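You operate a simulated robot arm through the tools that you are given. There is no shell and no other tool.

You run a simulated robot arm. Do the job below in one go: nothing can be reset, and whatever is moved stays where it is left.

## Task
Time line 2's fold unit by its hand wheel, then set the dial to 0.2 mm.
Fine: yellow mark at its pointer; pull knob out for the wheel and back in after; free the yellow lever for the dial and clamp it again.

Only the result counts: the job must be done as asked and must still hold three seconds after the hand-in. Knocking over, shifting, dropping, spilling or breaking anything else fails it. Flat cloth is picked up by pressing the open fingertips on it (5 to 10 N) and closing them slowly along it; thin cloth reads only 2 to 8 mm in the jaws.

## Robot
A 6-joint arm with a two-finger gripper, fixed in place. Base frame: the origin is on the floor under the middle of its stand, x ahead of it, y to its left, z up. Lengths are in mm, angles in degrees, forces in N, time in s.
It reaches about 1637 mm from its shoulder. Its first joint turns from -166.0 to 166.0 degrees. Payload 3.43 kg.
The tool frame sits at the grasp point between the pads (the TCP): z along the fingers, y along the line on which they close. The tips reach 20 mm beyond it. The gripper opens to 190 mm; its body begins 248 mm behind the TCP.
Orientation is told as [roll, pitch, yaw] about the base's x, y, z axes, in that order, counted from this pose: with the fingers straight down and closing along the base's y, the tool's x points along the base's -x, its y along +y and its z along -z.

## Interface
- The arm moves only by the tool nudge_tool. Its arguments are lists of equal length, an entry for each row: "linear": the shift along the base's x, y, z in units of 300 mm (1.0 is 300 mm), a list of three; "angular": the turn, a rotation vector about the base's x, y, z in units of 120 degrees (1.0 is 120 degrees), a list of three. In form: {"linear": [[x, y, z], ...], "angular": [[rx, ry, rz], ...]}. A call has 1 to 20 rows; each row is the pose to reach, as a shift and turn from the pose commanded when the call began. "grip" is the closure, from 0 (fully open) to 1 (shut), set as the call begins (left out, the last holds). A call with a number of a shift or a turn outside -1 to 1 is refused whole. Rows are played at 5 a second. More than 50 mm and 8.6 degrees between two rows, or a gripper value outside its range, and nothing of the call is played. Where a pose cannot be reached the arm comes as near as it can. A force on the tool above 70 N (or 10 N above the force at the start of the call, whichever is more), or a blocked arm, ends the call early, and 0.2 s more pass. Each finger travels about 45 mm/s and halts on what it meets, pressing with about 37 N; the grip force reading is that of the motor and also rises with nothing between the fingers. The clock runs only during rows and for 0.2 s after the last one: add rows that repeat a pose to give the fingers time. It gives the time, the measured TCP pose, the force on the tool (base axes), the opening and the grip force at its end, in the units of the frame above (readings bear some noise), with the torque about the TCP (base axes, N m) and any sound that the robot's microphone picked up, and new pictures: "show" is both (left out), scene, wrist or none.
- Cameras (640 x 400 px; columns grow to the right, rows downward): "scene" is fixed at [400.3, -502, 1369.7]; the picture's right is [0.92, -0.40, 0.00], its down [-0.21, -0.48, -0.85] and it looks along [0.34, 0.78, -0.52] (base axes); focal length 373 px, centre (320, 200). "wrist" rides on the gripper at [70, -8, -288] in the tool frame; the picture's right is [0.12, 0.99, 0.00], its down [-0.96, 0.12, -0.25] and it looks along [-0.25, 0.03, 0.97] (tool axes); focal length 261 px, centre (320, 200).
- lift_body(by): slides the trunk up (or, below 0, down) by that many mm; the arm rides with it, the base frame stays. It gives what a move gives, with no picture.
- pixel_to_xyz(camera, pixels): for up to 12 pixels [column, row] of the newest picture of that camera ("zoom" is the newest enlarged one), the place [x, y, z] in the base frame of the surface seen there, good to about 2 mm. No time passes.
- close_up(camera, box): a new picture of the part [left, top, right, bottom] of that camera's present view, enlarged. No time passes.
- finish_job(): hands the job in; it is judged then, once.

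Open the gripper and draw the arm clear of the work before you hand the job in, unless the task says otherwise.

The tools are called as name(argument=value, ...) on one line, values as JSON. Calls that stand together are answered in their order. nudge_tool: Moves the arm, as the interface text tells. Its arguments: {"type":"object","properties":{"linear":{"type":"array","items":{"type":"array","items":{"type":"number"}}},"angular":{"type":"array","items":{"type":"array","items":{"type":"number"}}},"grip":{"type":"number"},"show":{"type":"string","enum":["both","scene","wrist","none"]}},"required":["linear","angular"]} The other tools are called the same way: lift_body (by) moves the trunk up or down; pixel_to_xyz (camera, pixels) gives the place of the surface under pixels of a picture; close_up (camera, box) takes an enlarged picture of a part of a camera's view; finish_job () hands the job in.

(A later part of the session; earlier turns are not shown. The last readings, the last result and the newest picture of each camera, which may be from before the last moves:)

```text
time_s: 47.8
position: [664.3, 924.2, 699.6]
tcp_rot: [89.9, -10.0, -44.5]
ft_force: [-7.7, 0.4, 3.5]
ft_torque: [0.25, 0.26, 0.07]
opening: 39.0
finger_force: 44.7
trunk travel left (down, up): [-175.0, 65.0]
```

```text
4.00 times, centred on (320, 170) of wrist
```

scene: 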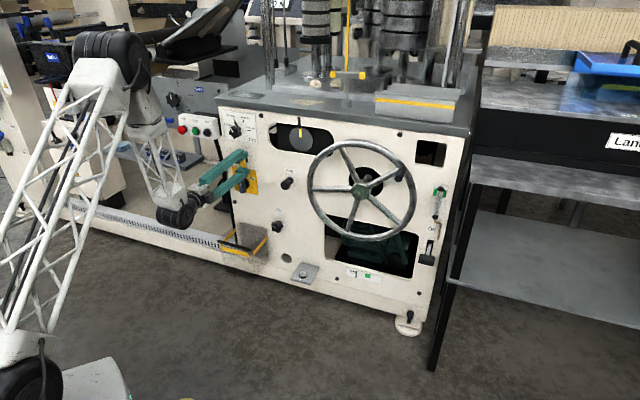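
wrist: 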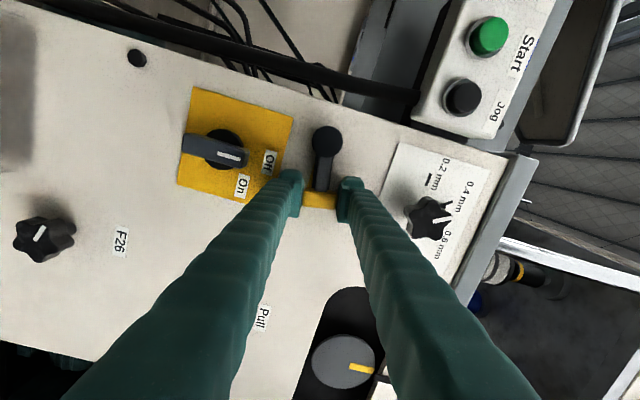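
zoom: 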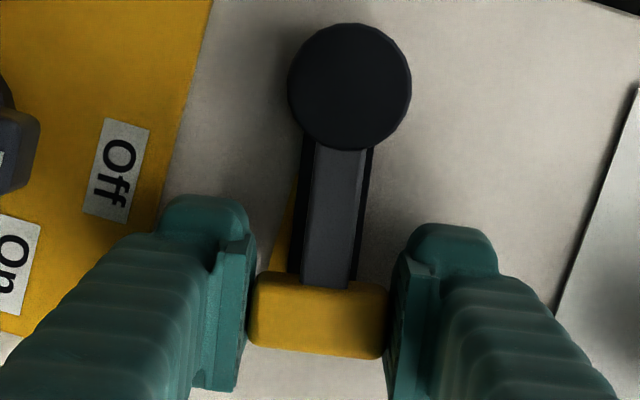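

The lever swings up with little force, and a yellow patch appears behind it (its "free" sign). I continue up to 40°.

nudge_tool(linear=[[-0.0046, 0.0046, 0.0267], [-0.0117, 0.0116, 0.0523], [-0.0211, 0.0209, 0.0763], [-0.0327, 0.0324, 0.0987]], angular=[[-0.044, -0.0444, 0], [-0.088, -0.0888, 0], [-0.132, -0.1333, 0], [-0.1759, -0.1777, 0]], show="wrist")

close_up(camera="wrist", box=[240, 120, 400, 220])

```text
time_s: 48.8
position: [655.5, 933.2, 729.4]
tcp_rot: [89.6, -40.2, -44.5]
ft_force: [-8.0, 6.2, -0.8]
ft_torque: [0.17, 0.49, 0.49]
opening: 39.2
finger_force: 45.3
trunk travel left (down, up): [-175.0, 65.0]
```

wrist: 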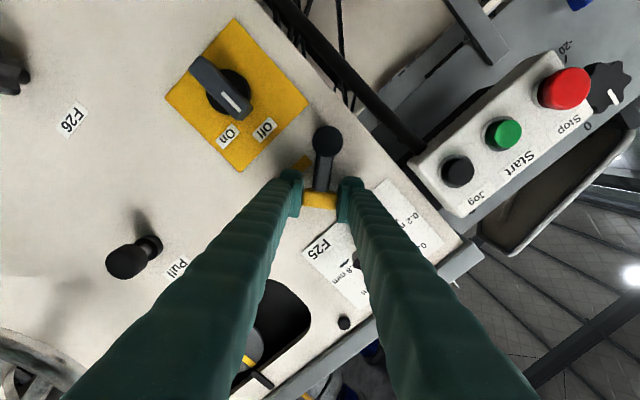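

```text
4.00 times, centred on (320, 170) of wrist
```

zoom: 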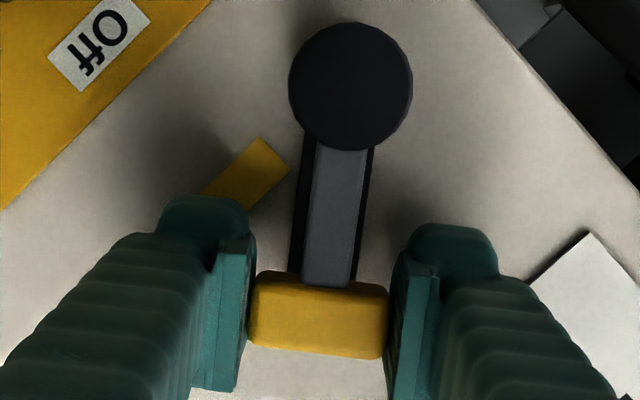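

It is moving smoothly. Before going on I check the distance from my fingers to the Stop/Start/Jog box and dial.

pixel_to_xyz(camera="wrist", pixels=[[415, 160], [440, 195], [470, 210], [455, 172], [420, 150], [350, 255], [345, 215], [465, 245]])

```text
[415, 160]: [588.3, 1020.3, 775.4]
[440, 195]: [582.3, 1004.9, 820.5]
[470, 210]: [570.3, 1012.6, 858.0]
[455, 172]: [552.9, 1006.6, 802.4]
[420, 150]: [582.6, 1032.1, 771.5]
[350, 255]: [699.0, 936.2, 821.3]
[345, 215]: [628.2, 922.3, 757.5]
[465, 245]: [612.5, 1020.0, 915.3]
```

The box edge is at s≈-293, z≥775, still clear at this lever angle. I continue to about 62°, watching for an end stop.

nudge_tool(linear=[[-0.0135, 0.0134, 0.0198], [-0.0287, 0.0284, 0.037], [-0.0455, 0.045, 0.0513]], angular=[[-0.044, -0.0444, 0], [-0.088, -0.0888, 0], [-0.132, -0.1333, 0]], show="wrist")

close_up(camera="wrist", box=[240, 120, 400, 220])

```text
time_s: 49.5
position: [642.9, 946.8, 745.0]
tcp_rot: [89.4, -62.6, -44.4]
ft_force: [-23.5, -19.7, -3.9]
ft_torque: [0.14, 0.3, 0.02]
opening: 39.2
finger_force: 45.6
trunk travel left (down, up): [-175.0, 65.0]
```

wrist: 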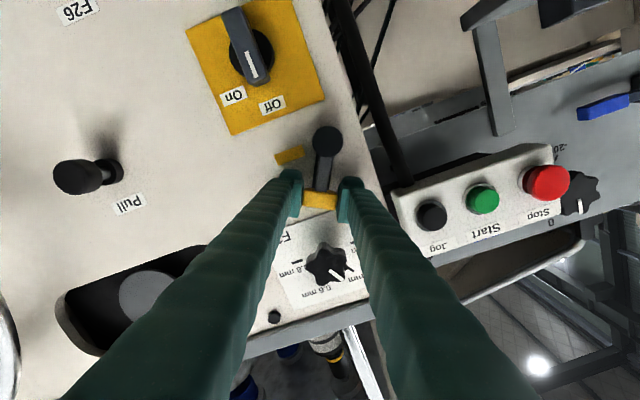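

```text
4.00 times, centred on (320, 170) of wrist
```

zoom: 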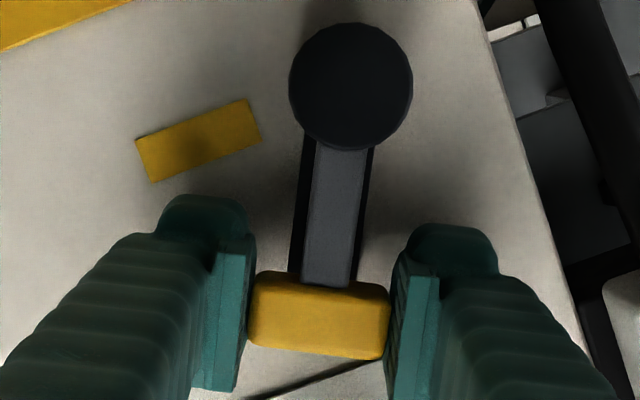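

Still no stop; I go on to about 77° with the same arc, checking forces.

nudge_tool(linear=[[-0.0089, 0.0088, 0.0058], [-0.0178, 0.0176, 0.011], [-0.0272, 0.027, 0.0151], [-0.0367, 0.0364, 0.0187]], angular=[[-0.022, -0.0222, 0], [-0.044, -0.0444, 0], [-0.066, -0.0666, 0], [-0.088, -0.0888, 0]], show="both")

close_up(camera="wrist", box=[240, 120, 400, 220])

close_up(camera="scene", box=[200, 120, 264, 170])

```text
time_s: 50.5
position: [631.3, 958.1, 750.2]
tcp_rot: [89.1, -77.5, -43.9]
ft_force: [-15.3, -12.4, -7.2]
ft_torque: [0.08, 0.16, -0.01]
opening: 38.9
finger_force: 44.4
trunk travel left (down, up): [-175.0, 65.0]
```

scene: 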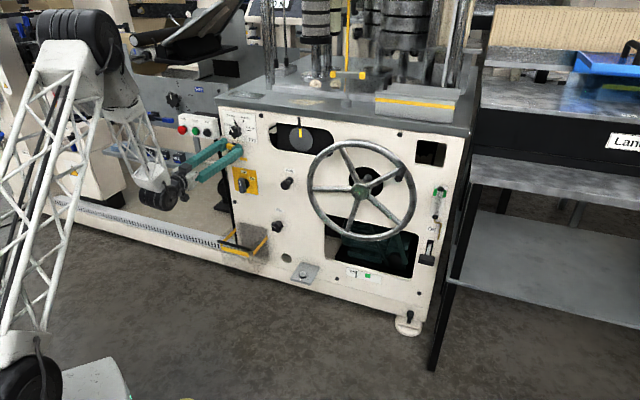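
wrist: 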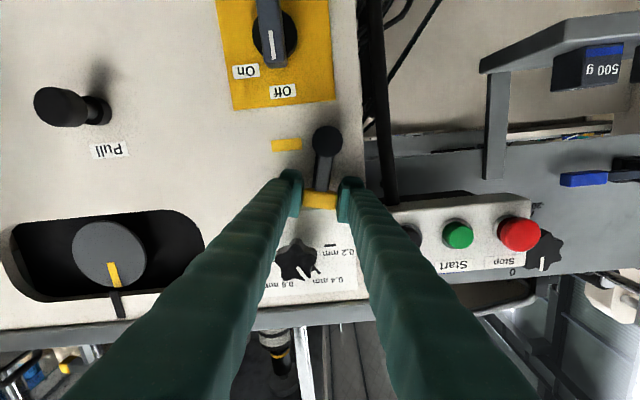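

```text
4.00 times, centred on (320, 170) of wrist
```

zoom: 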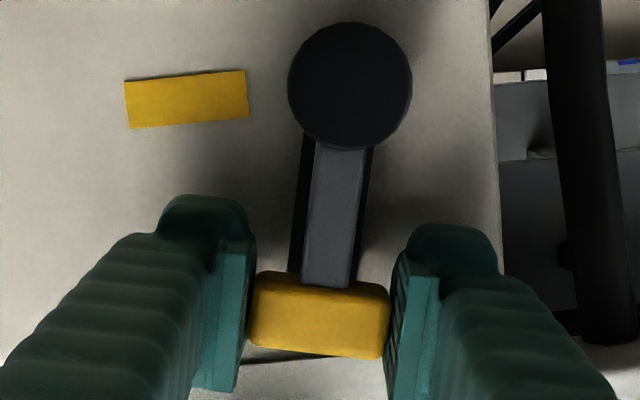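

```text
8.00 times, centred on (232, 145) of scene
```

zoom: 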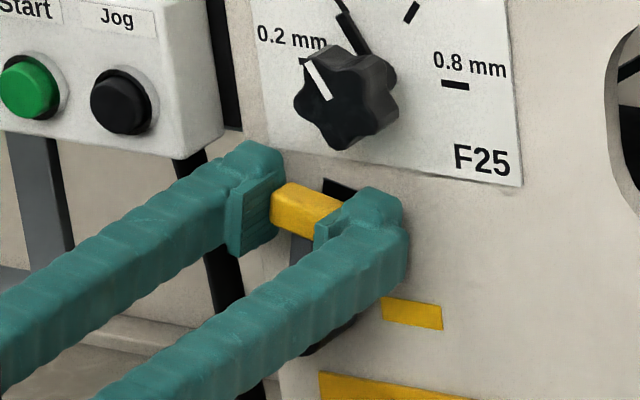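

Still smooth. Jog box and dial remain clear, so I go the last ~11° toward 88°.

nudge_tool(linear=[[-0.007, 0.007, 0.002], [-0.0141, 0.014, 0.0034], [-0.0205, 0.0204, 0.0043], [-0.027, 0.0268, 0.0049]], angular=[[-0.0161, -0.0163, 0], [-0.0322, -0.0326, 0], [-0.0469, -0.0474, 0], [-0.0616, -0.0622, 0]], show="wrist")

close_up(camera="wrist", box=[240, 120, 400, 220])

```text
time_s: 51.5
position: [629.6, 961.2, 751.7]
tcp_rot: [83.6, -87.9, -39.0]
ft_force: [21.5, -38.5, -6.5]
ft_torque: [0.73, 0.61, -0.38]
opening: 41.2
finger_force: 44.9
trunk travel left (down, up): [-175.0, 65.0]
```

wrist: 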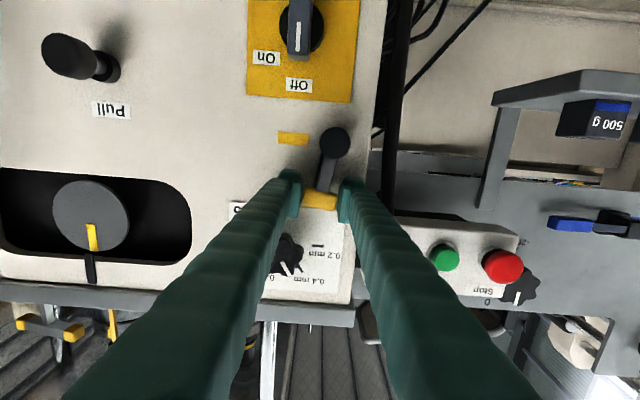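

```text
4.00 times, centred on (320, 170) of wrist
```

zoom: 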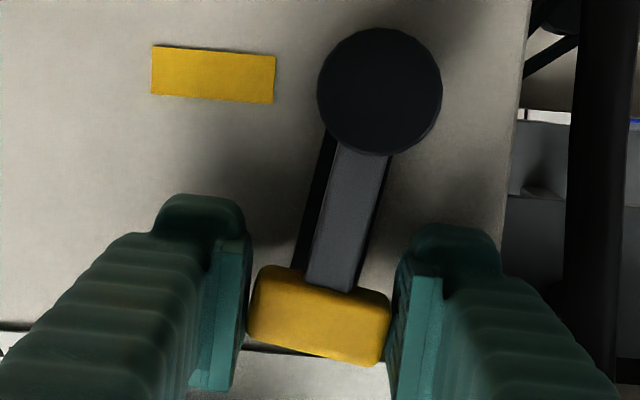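

The lever met its end stop at about 80° (42 N sideways, lever no longer turning with the tool), so it is fully free. I open the fingers slightly and back straight out.

nudge_tool(linear=[[0, 0, 0], [0, 0, 0]], angular=[[0, 0, 0], [0, 0, 0]], grip=0.72, show="none")

nudge_tool(linear=[[-0.06, -0.061, 0], [-0.12, -0.121, 0], [-0.2, -0.202, 0], [-0.28, -0.283, 0]], angular=[[0, 0, 0], [0, 0, 0], [0, 0, 0], [0, 0, 0]], show="both")

close_up(camera="scene", box=[200, 105, 272, 150])

close_up(camera="wrist", box=[220, 100, 420, 225])

```text
time_s: 52.1
position: [621.6, 965.6, 752.3]
tcp_rot: [86.6, -87.9, -41.2]
ft_force: [10.6, -6.5, 0.1]
ft_torque: [0.04, 0.13, 0.0]
opening: 60.0
finger_force: 5.4
trunk travel left (down, up): [-175.0, 65.0]
```

```text
time_s: 53.1
position: [537.4, 880.2, 751.4]
tcp_rot: [85.5, -87.9, -40.4]
ft_force: [0.2, 0.9, 0.2]
ft_torque: [0.05, -0.01, 0.0]
opening: 53.0
finger_force: 0.1
trunk travel left (down, up): [-175.0, 65.0]
```

scene: 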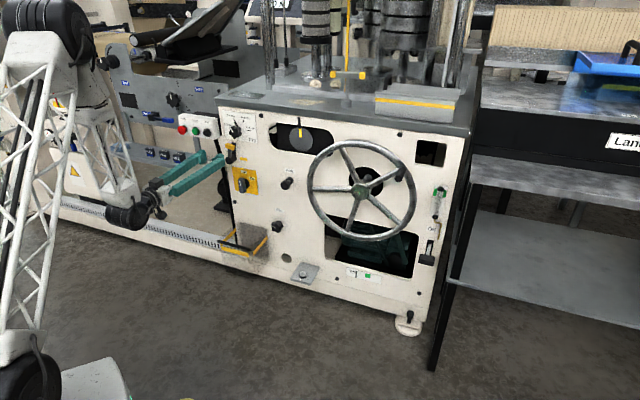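
wrist: 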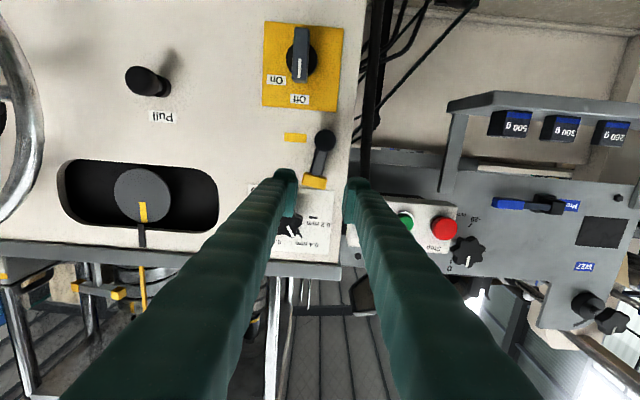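

```text
8.89 times, centred on (236, 128) of scene
```

zoom: 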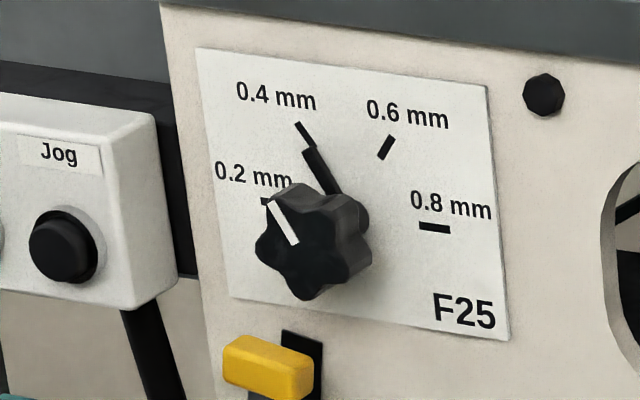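

```text
3.20 times, centred on (320, 162) of wrist
```

zoom: 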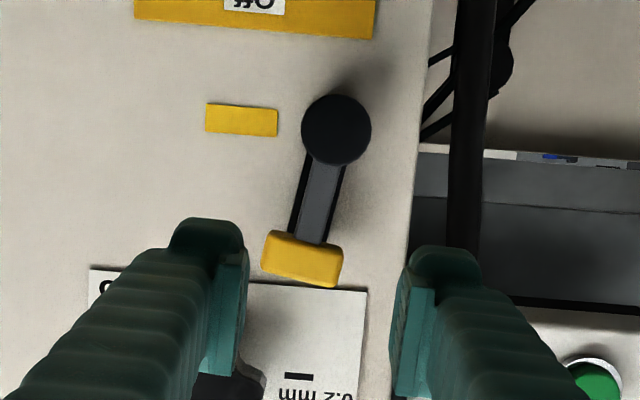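

The lever rests freed at ~80°. Now for the dial (centre s≈-190, z≈825): I turn the tool by +130° so the closing axis is at about +42° and move in front of the knob at ~150 mm off the panel.

nudge_tool(linear=[[0.007, -0.007, 0.0153], [0.014, -0.0139, 0.0307], [0.0211, -0.0209, 0.046], [0.0281, -0.0278, 0.0613], [0.0351, -0.0348, 0.0767], [0.0421, -0.0417, 0.092], [0.0491, -0.0487, 0.1073], [0.0562, -0.0557, 0.1227], [0.0632, -0.0626, 0.138], [0.0702, -0.0696, 0.1533], [0.0772, -0.0765, 0.1686], [0.0842, -0.0835, 0.184], [0.0912, -0.0904, 0.1993], [0.0983, -0.0974, 0.2146], [0.1053, -0.1043, 0.23], [0.1123, -0.1113, 0.2453]], angular=[[0.0476, 0.0481, 0], [0.0953, 0.0962, 0], [0.1429, 0.1443, 0], [0.1906, 0.1925, 0], [0.2382, 0.2406, 0], [0.2858, 0.2887, 0], [0.3335, 0.3368, 0], [0.3811, 0.3849, 0], [0.4288, 0.433, 0], [0.4764, 0.4811, 0], [0.524, 0.5292, 0], [0.5717, 0.5774, 0], [0.6193, 0.6255, 0], [0.6669, 0.6736, 0], [0.7146, 0.7217, 0], [0.7622, 0.7698, 0]], grip=0.65, show="both")

close_up(camera="wrist", box=[240, 120, 400, 220])

```text
time_s: 56.5
position: [573.4, 846.3, 825.1]
tcp_rot: [89.9, 42.1, -44.7]
ft_force: [0.6, 0.9, -0.5]
ft_torque: [0.02, 0.04, -0.03]
opening: 66.6
finger_force: 0.0
trunk travel left (down, up): [-175.0, 65.0]
```

scene: 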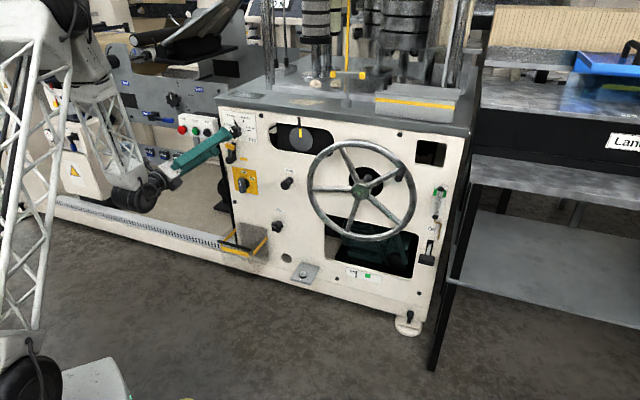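
wrist: 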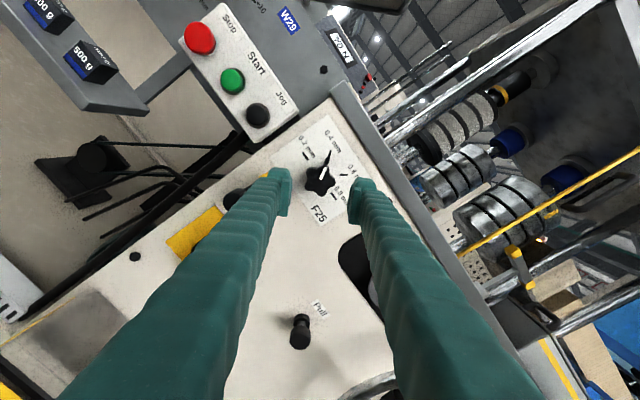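

```text
4.00 times, centred on (320, 170) of wrist
```

zoom: 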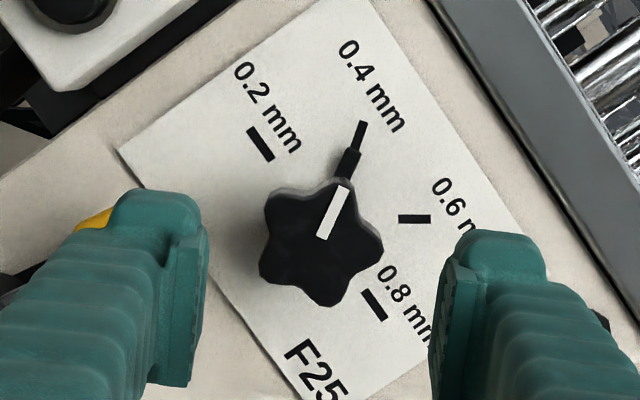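

The knob is centred on the tool axis ((320,181) vs predicted (319.5,180)), with a lobe facing the right pad and a valley the left. I narrow the opening to 57 mm and advance to straddle the knob.

nudge_tool(linear=[[0, 0, 0], [0.067, 0.0676, 0], [0.1339, 0.1353, 0], [0.2, 0.202, 0], [0.235, 0.2374, 0], [0.2678, 0.2705, 0]], angular=[[0, 0, 0], [0, 0, 0], [0, 0, 0], [0, 0, 0], [0, 0, 0], [0, 0, 0]], grip=0.7, show="both")

close_up(camera="wrist", box=[240, 140, 400, 240])

close_up(camera="scene", box=[200, 105, 272, 150])

```text
time_s: 58.0
position: [654.1, 929.6, 826.1]
tcp_rot: [89.9, 41.9, -44.5]
ft_force: [0.8, 0.4, 0.1]
ft_torque: [-0.03, 0.0, 0.0]
opening: 56.7
finger_force: 0.0
trunk travel left (down, up): [-175.0, 65.0]
```

scene: 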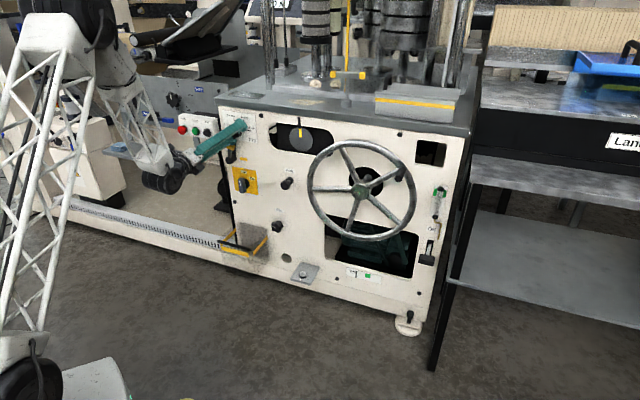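
wrist: 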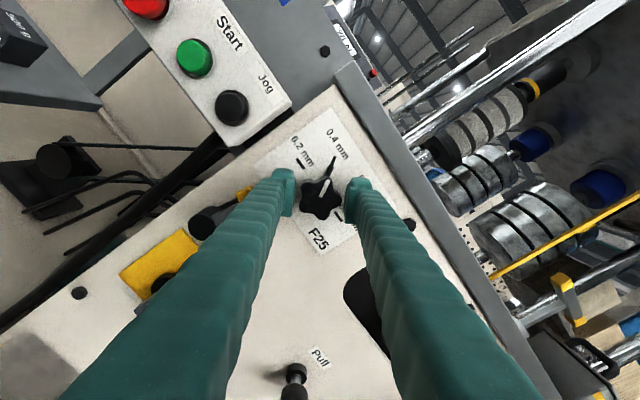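

```text
4.00 times, centred on (320, 190) of wrist
```

zoom: 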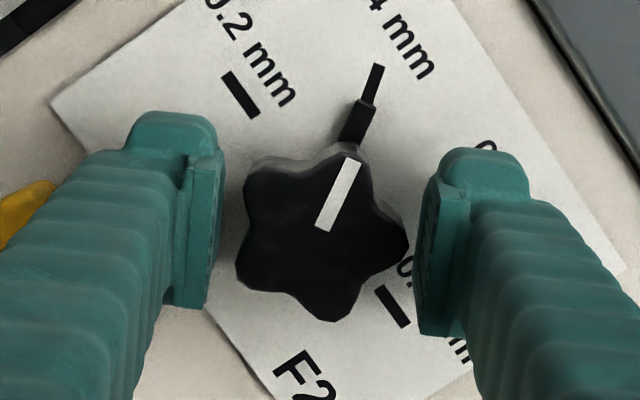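

```text
8.89 times, centred on (236, 128) of scene
```

zoom: 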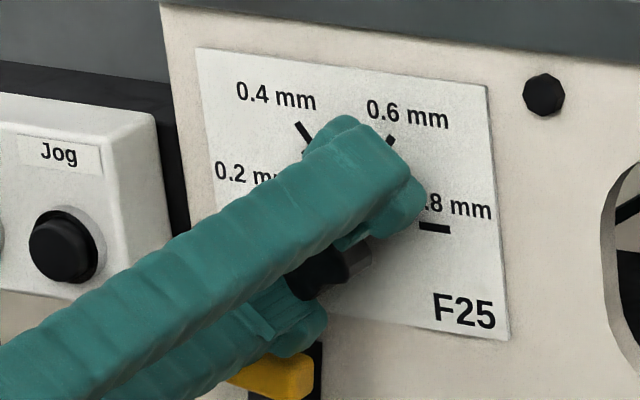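

The star knob is well between the pads. I close on it.

nudge_tool(linear=[[0, 0, 0], [0, 0, 0], [0, 0, 0], [0, 0, 0]], angular=[[0, 0, 0], [0, 0, 0], [0, 0, 0], [0, 0, 0]], grip=1.0, show="wrist")

close_up(camera="wrist", box=[240, 140, 400, 240])

```text
time_s: 59.0
position: [654.4, 928.6, 826.9]
tcp_rot: [90.0, 41.9, -44.5]
ft_force: [6.4, 3.5, 5.7]
ft_torque: [0.07, -0.07, -0.03]
opening: 46.9
finger_force: 44.2
trunk travel left (down, up): [-175.0, 65.0]
```

wrist: 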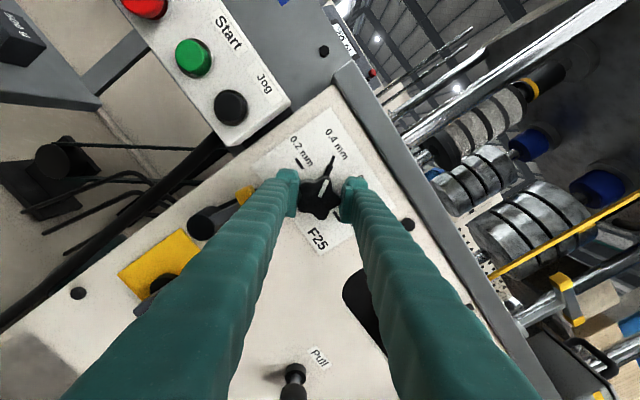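

```text
4.00 times, centred on (320, 190) of wrist
```

zoom: 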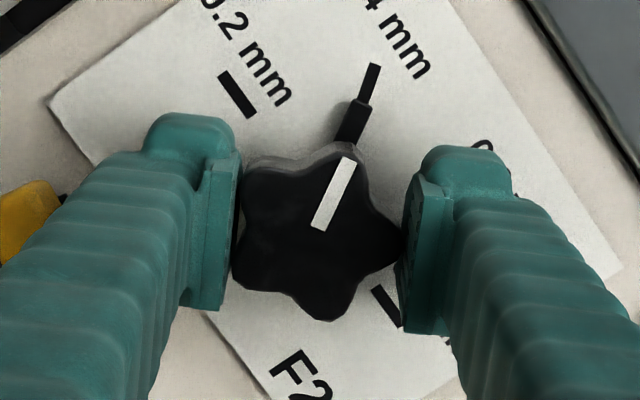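

Firm grip on the knob (46.9 mm). I rotate anticlockwise (as seen from the front) by 30° first and check.

nudge_tool(linear=[[0, 0, 0], [0, 0, 0], [0, 0, 0], [0, 0, 0], [0, 0, 0], [0, 0, 0]], angular=[[-0.0293, -0.0296, 0], [-0.0586, -0.0592, 0], [-0.088, -0.0888, 0], [-0.1173, -0.1184, 0], [-0.1466, -0.148, 0], [-0.1759, -0.1777, 0]], show="wrist")

close_up(camera="wrist", box=[240, 140, 400, 240])

```text
time_s: 60.4
position: [652.5, 928.9, 825.9]
tcp_rot: [89.9, 12.0, -44.5]
ft_force: [4.2, 1.4, 9.2]
ft_torque: [0.06, 0.01, 0.0]
opening: 47.2
finger_force: 44.7
trunk travel left (down, up): [-175.0, 65.0]
```

wrist: 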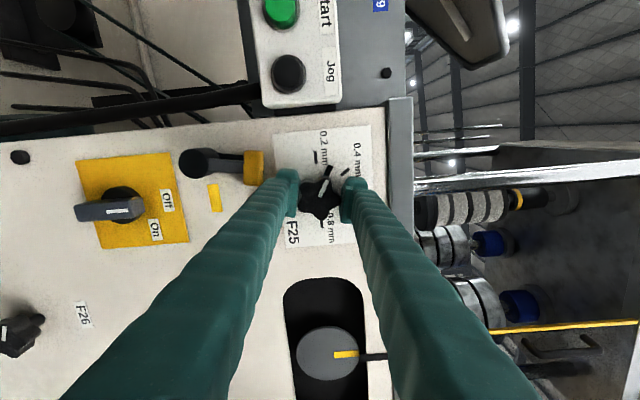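

```text
4.00 times, centred on (320, 190) of wrist
```

zoom: 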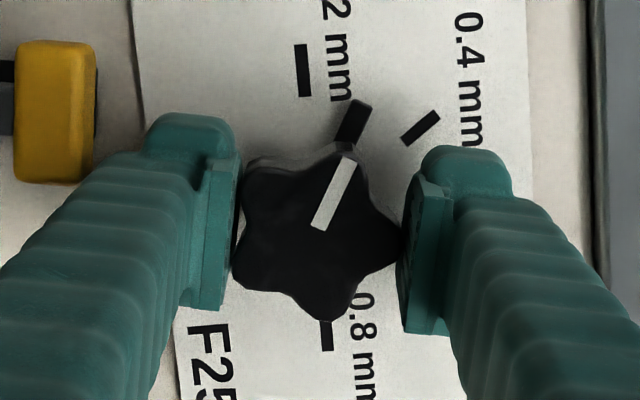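

The knob turns with the tool without slipping; the pointer is now midway between 0.4 and 0.2. I rotate the remaining 30°.

nudge_tool(linear=[[0, 0, 0], [0, 0, 0], [0, 0, 0], [0, 0, 0], [0, 0, 0], [0, 0, 0], [0, 0, 0]], angular=[[-0.0293, -0.0296, 0], [-0.0586, -0.0592, 0], [-0.088, -0.0888, 0], [-0.1173, -0.1184, 0], [-0.1466, -0.148, 0], [-0.1759, -0.1777, 0], [-0.1759, -0.1777, 0]], show="both")

close_up(camera="wrist", box=[240, 140, 400, 240])

close_up(camera="scene", box=[200, 105, 272, 150])

```text
time_s: 62.0
position: [652.6, 930.5, 826.2]
tcp_rot: [89.9, -18.1, -44.5]
ft_force: [-1.4, 9.5, 13.5]
ft_torque: [0.05, -0.12, 0.09]
opening: 47.0
finger_force: 45.2
trunk travel left (down, up): [-175.0, 65.0]
```

scene: 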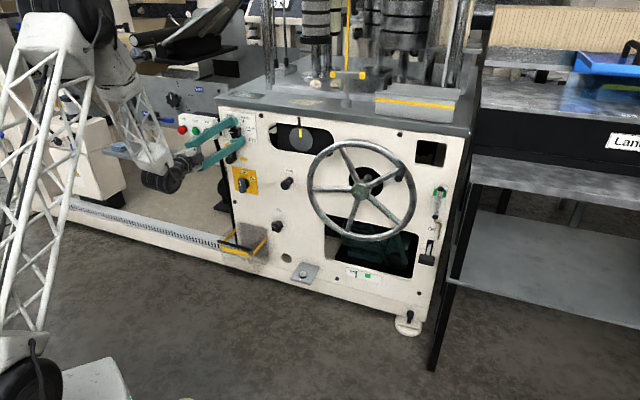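
wrist: 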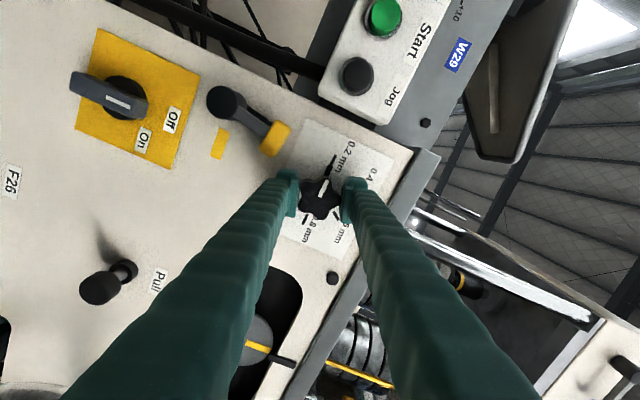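

```text
4.00 times, centred on (320, 190) of wrist
```

zoom: 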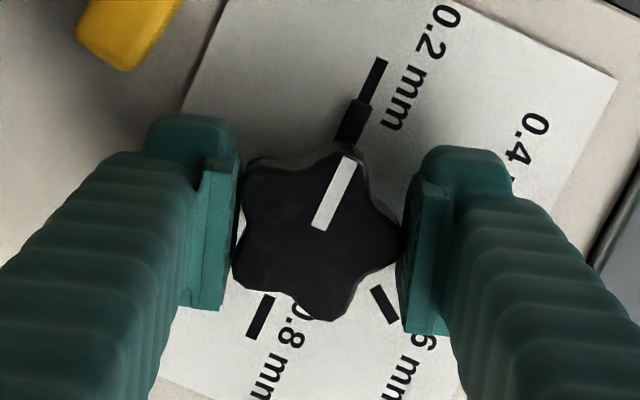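

```text
8.89 times, centred on (236, 128) of scene
```

zoom: 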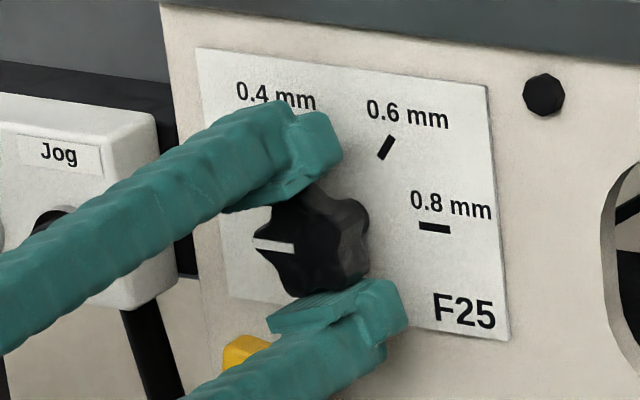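

The pointer appears at the 0.2 mm tick. I zoom in further to judge the exact angle before releasing.

close_up(camera="wrist", box=[300, 145, 364, 185])

pixel_to_xyz(camera="wrist", pixels=[[335, 155], [333, 160], [329, 170], [327, 174], [305, 219], [321, 200]])

```text
10.00 times, centred on (332, 165) of wrist
```

zoom: 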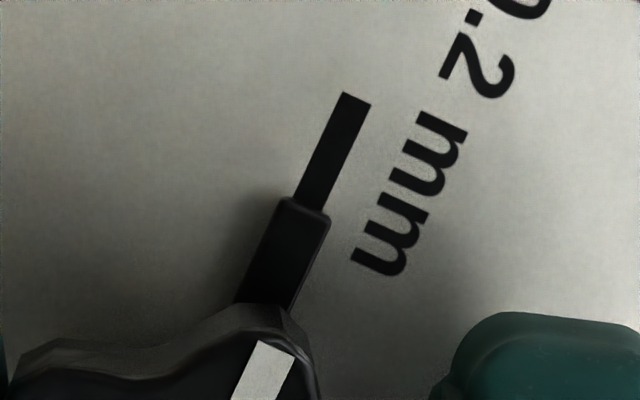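

```text
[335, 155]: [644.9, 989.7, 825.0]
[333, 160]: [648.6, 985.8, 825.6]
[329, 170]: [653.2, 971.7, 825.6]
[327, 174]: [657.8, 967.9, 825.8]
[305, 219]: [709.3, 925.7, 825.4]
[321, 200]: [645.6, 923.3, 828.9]
```

The tick is at 24.8° in this zoom and the pointer at 23.3°, suggesting about 1.5° overshoot. I check the white line on the knob face as well.

close_up(camera="wrist", box=[300, 172, 348, 202])

close_up(camera="wrist", box=[312, 150, 344, 170])

```text
13.33 times, centred on (324, 187) of wrist
```

zoom: 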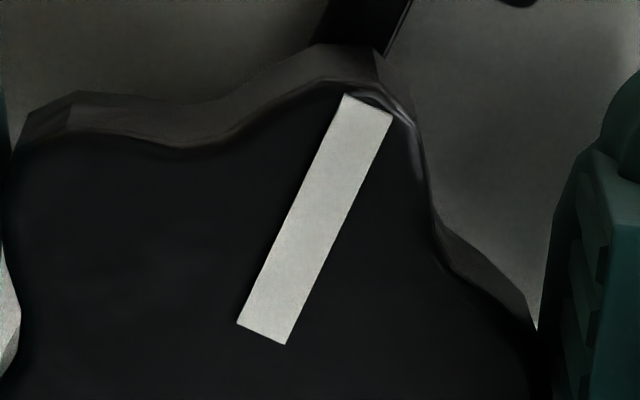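

```text
16.00 times, centred on (328, 160) of wrist
```

zoom: 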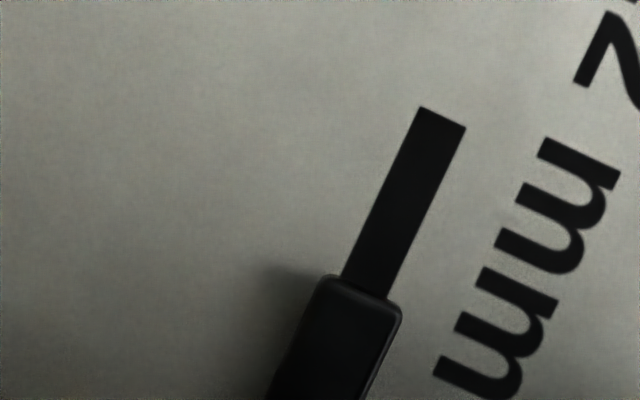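

White line, pointer and tick all agree within about half a degree. I release the knob and back out.

nudge_tool(linear=[[0, 0, 0], [0, 0, 0], [0, 0, 0]], angular=[[0, 0, 0], [0, 0, 0], [0, 0, 0]], grip=0.7, show="none")

nudge_tool(linear=[[-0.067, -0.0676, 0], [-0.1339, -0.1353, 0], [-0.2, -0.202, 0], [-0.2678, -0.2705, 0]], angular=[[0, 0, 0], [0, 0, 0], [0, 0, 0], [0, 0, 0]], show="both")

close_up(camera="wrist", box=[240, 110, 400, 210])

close_up(camera="scene", box=[212, 105, 268, 140])

```text
time_s: 62.8
position: [653.5, 928.2, 826.4]
tcp_rot: [89.6, -18.0, -44.6]
ft_force: [0.0, -0.1, -0.6]
ft_torque: [-0.03, 0.0, 0.02]
opening: 56.9
finger_force: 0.0
trunk travel left (down, up): [-175.0, 65.0]
```

```text
time_s: 63.8
position: [573.6, 847.8, 825.0]
tcp_rot: [89.6, -18.0, -44.6]
ft_force: [0.7, -1.1, -0.7]
ft_torque: [0.08, -0.02, 0.02]
opening: 57.0
finger_force: 0.1
trunk travel left (down, up): [-175.0, 65.0]
```

scene: 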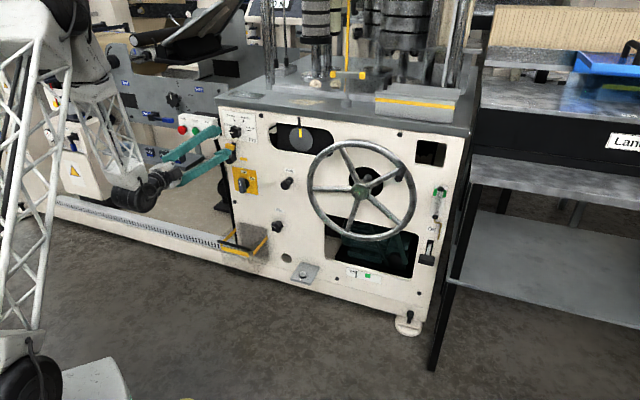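
wrist: 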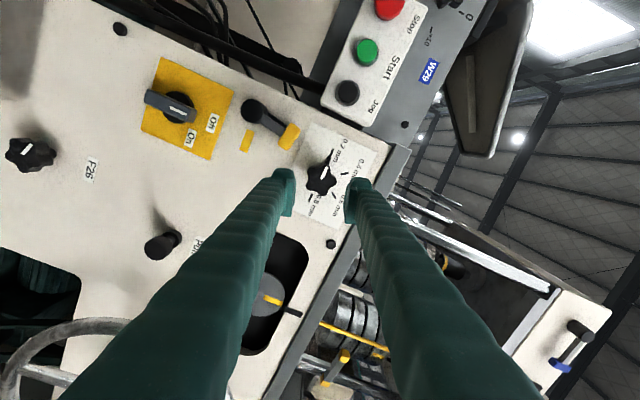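

```text
4.00 times, centred on (320, 160) of wrist
```

zoom: 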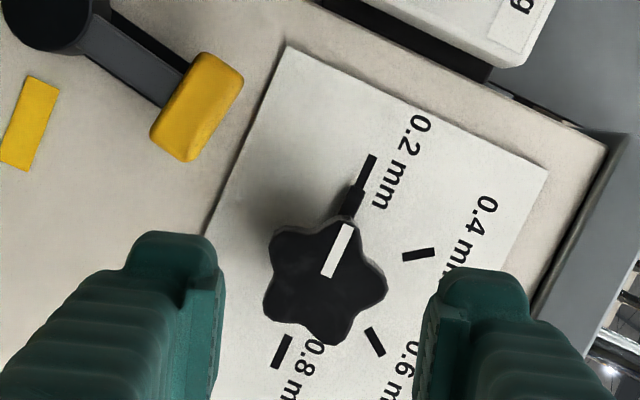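

```text
11.43 times, centred on (240, 122) of scene
```

zoom: 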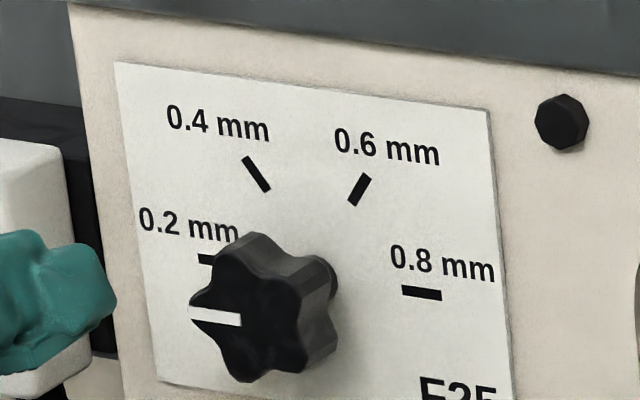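

The dial reads 0.2 mm. Next I re-clamp the lever: I turn the tool to roll -80° in front of the lever tip (s≈-229, z≈752) with a 48 mm opening.

nudge_tool(linear=[[-0.0118, 0.0116, -0.0302], [-0.0235, 0.0233, -0.0604], [-0.0353, 0.0349, -0.0906], [-0.047, 0.0466, -0.1209], [-0.0588, 0.0582, -0.1511], [-0.0705, 0.0698, -0.1813], [-0.0823, 0.0815, -0.2115], [-0.094, 0.0931, -0.2417]], angular=[[-0.0454, -0.0459, 0], [-0.0909, -0.0918, 0], [-0.1363, -0.1377, 0], [-0.1818, -0.1836, 0], [-0.2272, -0.2294, 0], [-0.2726, -0.2753, 0], [-0.3181, -0.3212, 0], [-0.3635, -0.3671, 0]], grip=0.75, show="wrist")

close_up(camera="wrist", box=[240, 110, 400, 210])

```text
time_s: 65.5
position: [544.5, 875.9, 753.1]
tcp_rot: [89.0, -80.1, -44.0]
ft_force: [0.4, -0.5, 0.9]
ft_torque: [-0.05, -0.02, 0.01]
opening: 47.4
finger_force: 0.0
trunk travel left (down, up): [-175.0, 65.0]
```

wrist: 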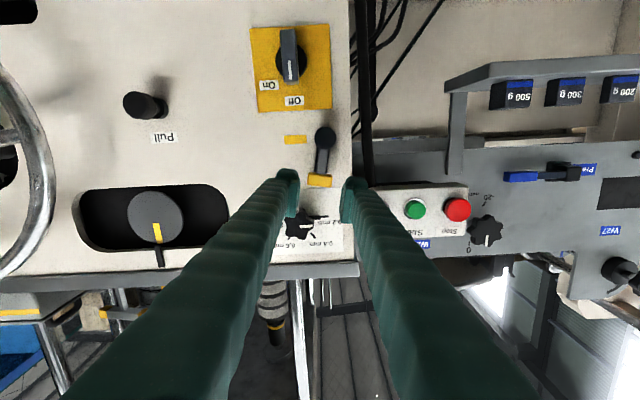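

```text
4.00 times, centred on (320, 160) of wrist
```

zoom: 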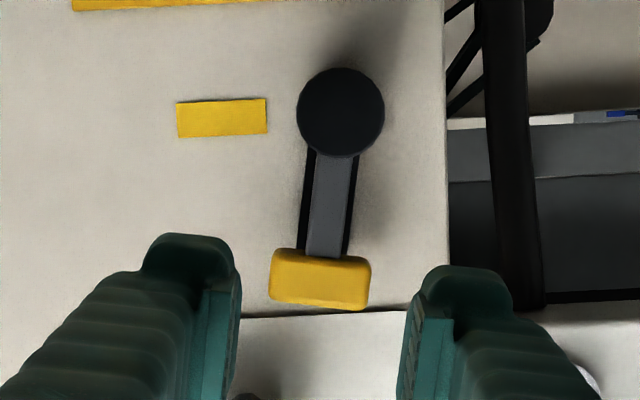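

The lever tip at (320,180) is right on the tool axis and the roll matches the lever. I advance 118 mm to straddle the tip.

nudge_tool(linear=[[0.067, 0.0676, 0], [0.1339, 0.1353, 0], [0.2, 0.202, 0], [0.24, 0.2424, 0], [0.278, 0.2807, 0]], angular=[[0, 0, 0], [0, 0, 0], [0, 0, 0], [0, 0, 0], [0, 0, 0]], show="wrist")

close_up(camera="wrist", box=[240, 120, 400, 220])

```text
time_s: 66.8
position: [629.3, 960.1, 754.1]
tcp_rot: [88.9, -80.0, -43.9]
ft_force: [-0.8, -0.5, 0.7]
ft_torque: [0.0, 0.0, 0.0]
opening: 47.4
finger_force: 0.1
trunk travel left (down, up): [-175.0, 65.0]
```

wrist: 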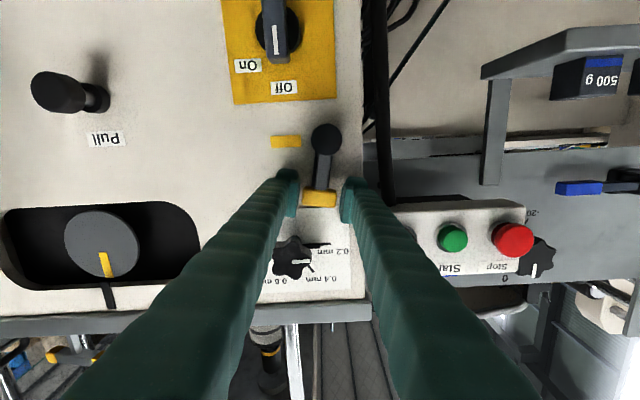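

```text
4.00 times, centred on (320, 170) of wrist
```

zoom: 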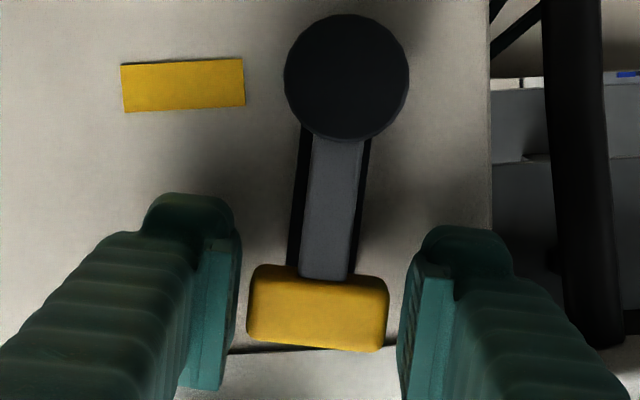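

The tip is between the pads with clearance. I close on it.

nudge_tool(linear=[[0, 0, 0], [0, 0, 0], [0, 0, 0], [0, 0, 0]], angular=[[0, 0, 0], [0, 0, 0], [0, 0, 0], [0, 0, 0]], grip=1.0, show="none")

nudge_tool(linear=[[0.0191, -0.0189, -0.0066], [0.0374, -0.0371, -0.0166], [0.0547, -0.0542, -0.0299], [0.0706, -0.0699, -0.0463], [0.0848, -0.084, -0.0653]], angular=[[0.044, 0.0444, 0], [0.088, 0.0888, 0], [0.132, 0.1333, 0], [0.1759, 0.1777, 0], [0.2199, 0.2221, 0]], show="wrist")

```text
time_s: 67.8
position: [628.9, 959.8, 752.7]
tcp_rot: [88.9, -80.0, -43.8]
ft_force: [4.6, 2.9, 1.0]
ft_torque: [-0.05, -0.03, -0.02]
opening: 39.1
finger_force: 45.4
trunk travel left (down, up): [-175.0, 65.0]
```

```text
time_s: 69.0
position: [655.5, 933.9, 733.9]
tcp_rot: [89.6, -42.4, -44.6]
ft_force: [10.9, 4.1, 4.4]
ft_torque: [0.08, -0.18, -0.14]
opening: 38.9
finger_force: 44.8
trunk travel left (down, up): [-175.0, 65.0]
```

wrist: 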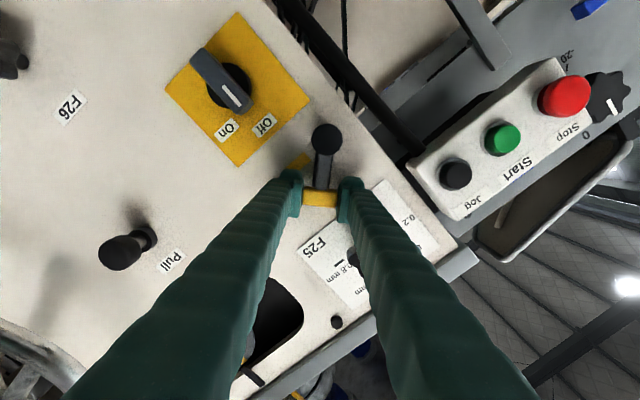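

The lever follows well. I continue the arc down to about 5°.

nudge_tool(linear=[[0.0123, -0.0122, -0.0217], [0.0225, -0.0222, -0.0454], [0.0303, -0.03, -0.0707], [0.036, -0.0356, -0.0974], [0.0388, -0.0384, -0.1247]], angular=[[0.044, 0.0444, 0], [0.088, 0.0888, 0], [0.132, 0.1333, 0], [0.1759, 0.1777, 0], [0.2199, 0.2221, 0]], show="wrist")

close_up(camera="wrist", box=[240, 120, 400, 220])

```text
time_s: 70.2
position: [665.9, 922.4, 695.1]
tcp_rot: [89.7, -4.9, -44.6]
ft_force: [13.2, 0.9, -3.4]
ft_torque: [-0.24, -0.31, 0.04]
opening: 39.0
finger_force: 44.6
trunk travel left (down, up): [-175.0, 65.0]
```

wrist: 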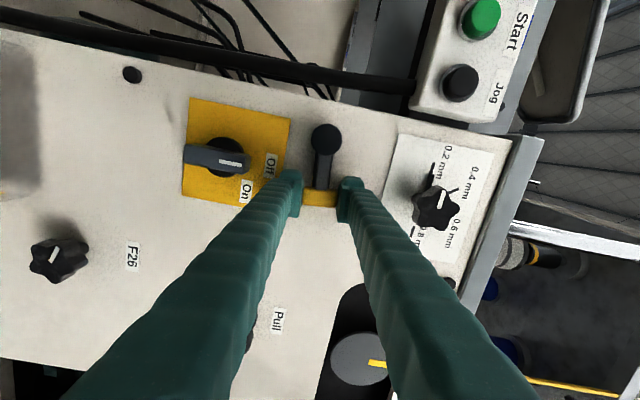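

```text
4.00 times, centred on (320, 170) of wrist
```

zoom: 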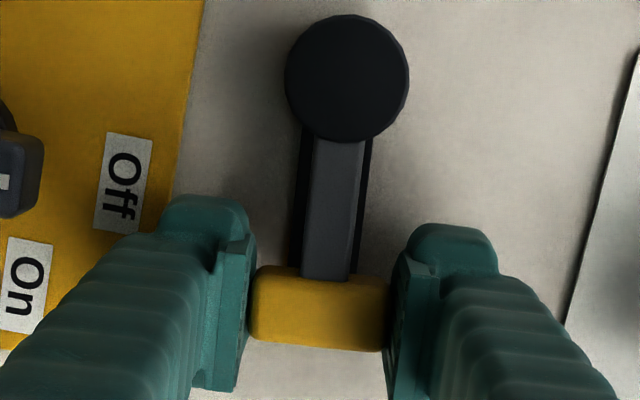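

Only about 5° remain; I bring the lever to horizontal and press ~3° further to feel the clamp stop.

nudge_tool(linear=[[0.0005, -0.0005, -0.0092], [0.0008, -0.0007, -0.0183], [0.0008, -0.0007, -0.0239], [0.0008, -0.0007, -0.0295]], angular=[[0.0147, 0.0148, 0], [0.0293, 0.0296, 0], [0.0381, 0.0385, 0], [0.0469, 0.0474, 0]], show="wrist")

close_up(camera="wrist", box=[240, 120, 400, 220])

```text
time_s: 71.2
position: [665.9, 924.2, 689.8]
tcp_rot: [89.9, 3.2, -44.7]
ft_force: [11.7, -3.5, 11.6]
ft_torque: [-0.68, -0.82, -0.16]
opening: 39.6
finger_force: 44.6
trunk travel left (down, up): [-175.0, 65.0]
```

wrist: 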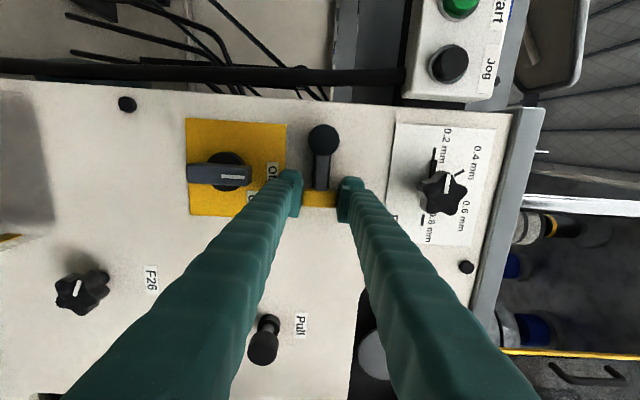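

```text
4.00 times, centred on (320, 170) of wrist
```

zoom: 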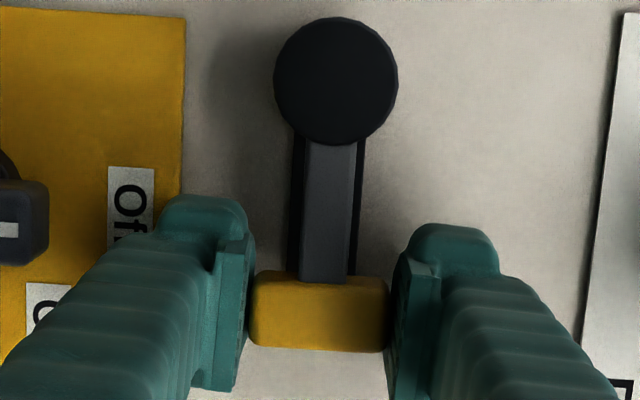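

The lever is against its clamp stop (torque over 1 N·m while it no longer follows the tool). I open the fingers and back straight out.

nudge_tool(linear=[[0, 0, 0], [0, 0, 0], [0, 0, 0]], angular=[[0, 0, 0], [0, 0, 0], [0, 0, 0]], grip=0.74, show="none")

nudge_tool(linear=[[-0.067, -0.0676, 0], [-0.1339, -0.1353, 0], [-0.22, -0.2222, 0], [-0.32, -0.3232, 0], [-0.4, -0.404, 0]], angular=[[0, 0, 0], [0, 0, 0], [0, 0, 0], [0, 0, 0], [0, 0, 0]], show="both")

close_up(camera="scene", box=[212, 105, 276, 170])

close_up(camera="wrist", box=[200, 80, 440, 230])

close_up(camera="scene", box=[262, 110, 342, 195])

```text
time_s: 72.0
position: [664.9, 923.8, 686.9]
tcp_rot: [89.8, 3.0, -44.6]
ft_force: [-0.5, 0.6, 0.2]
ft_torque: [0.0, -0.03, -0.03]
opening: 49.3
finger_force: 0.1
trunk travel left (down, up): [-175.0, 65.0]
```

```text
time_s: 73.2
position: [544.7, 801.2, 688.6]
tcp_rot: [89.8, 2.9, -44.7]
ft_force: [0.7, -0.7, 0.3]
ft_torque: [-0.03, -0.01, 0.05]
opening: 49.3
finger_force: 0.0
trunk travel left (down, up): [-175.0, 65.0]
```

scene: 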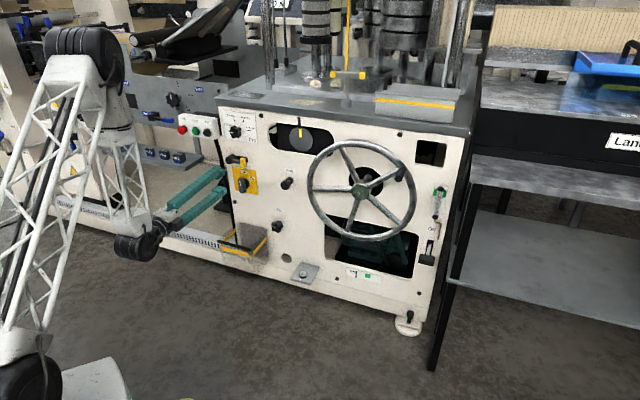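
wrist: 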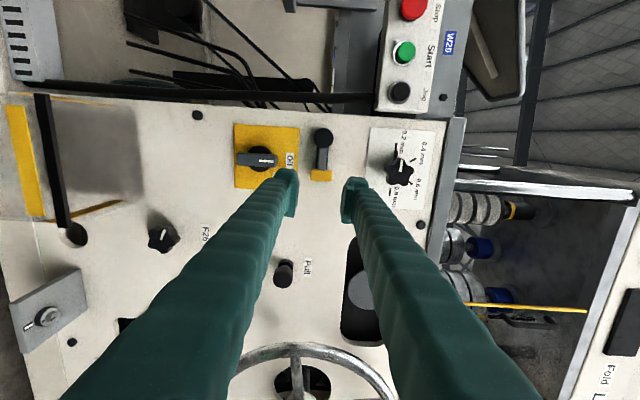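

```text
6.15 times, centred on (244, 138) of scene
```

zoom: 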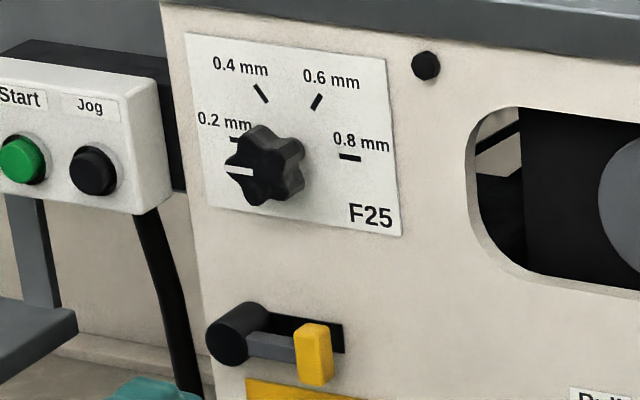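

```text
2.67 times, centred on (320, 155) of wrist
```

zoom: 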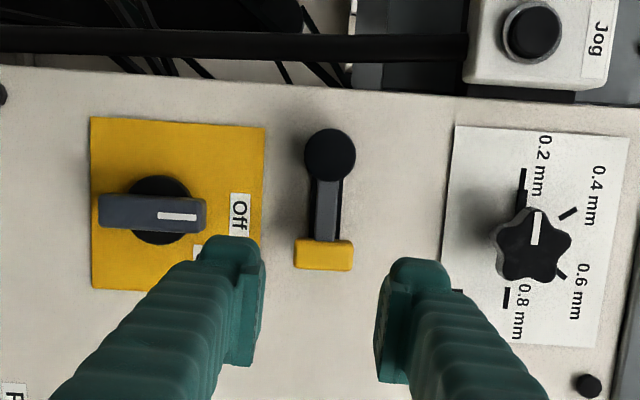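

```text
4.71 times, centred on (302, 152) of scene
```

zoom: 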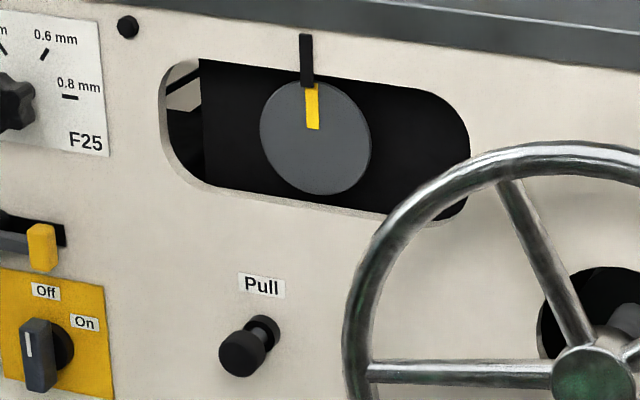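

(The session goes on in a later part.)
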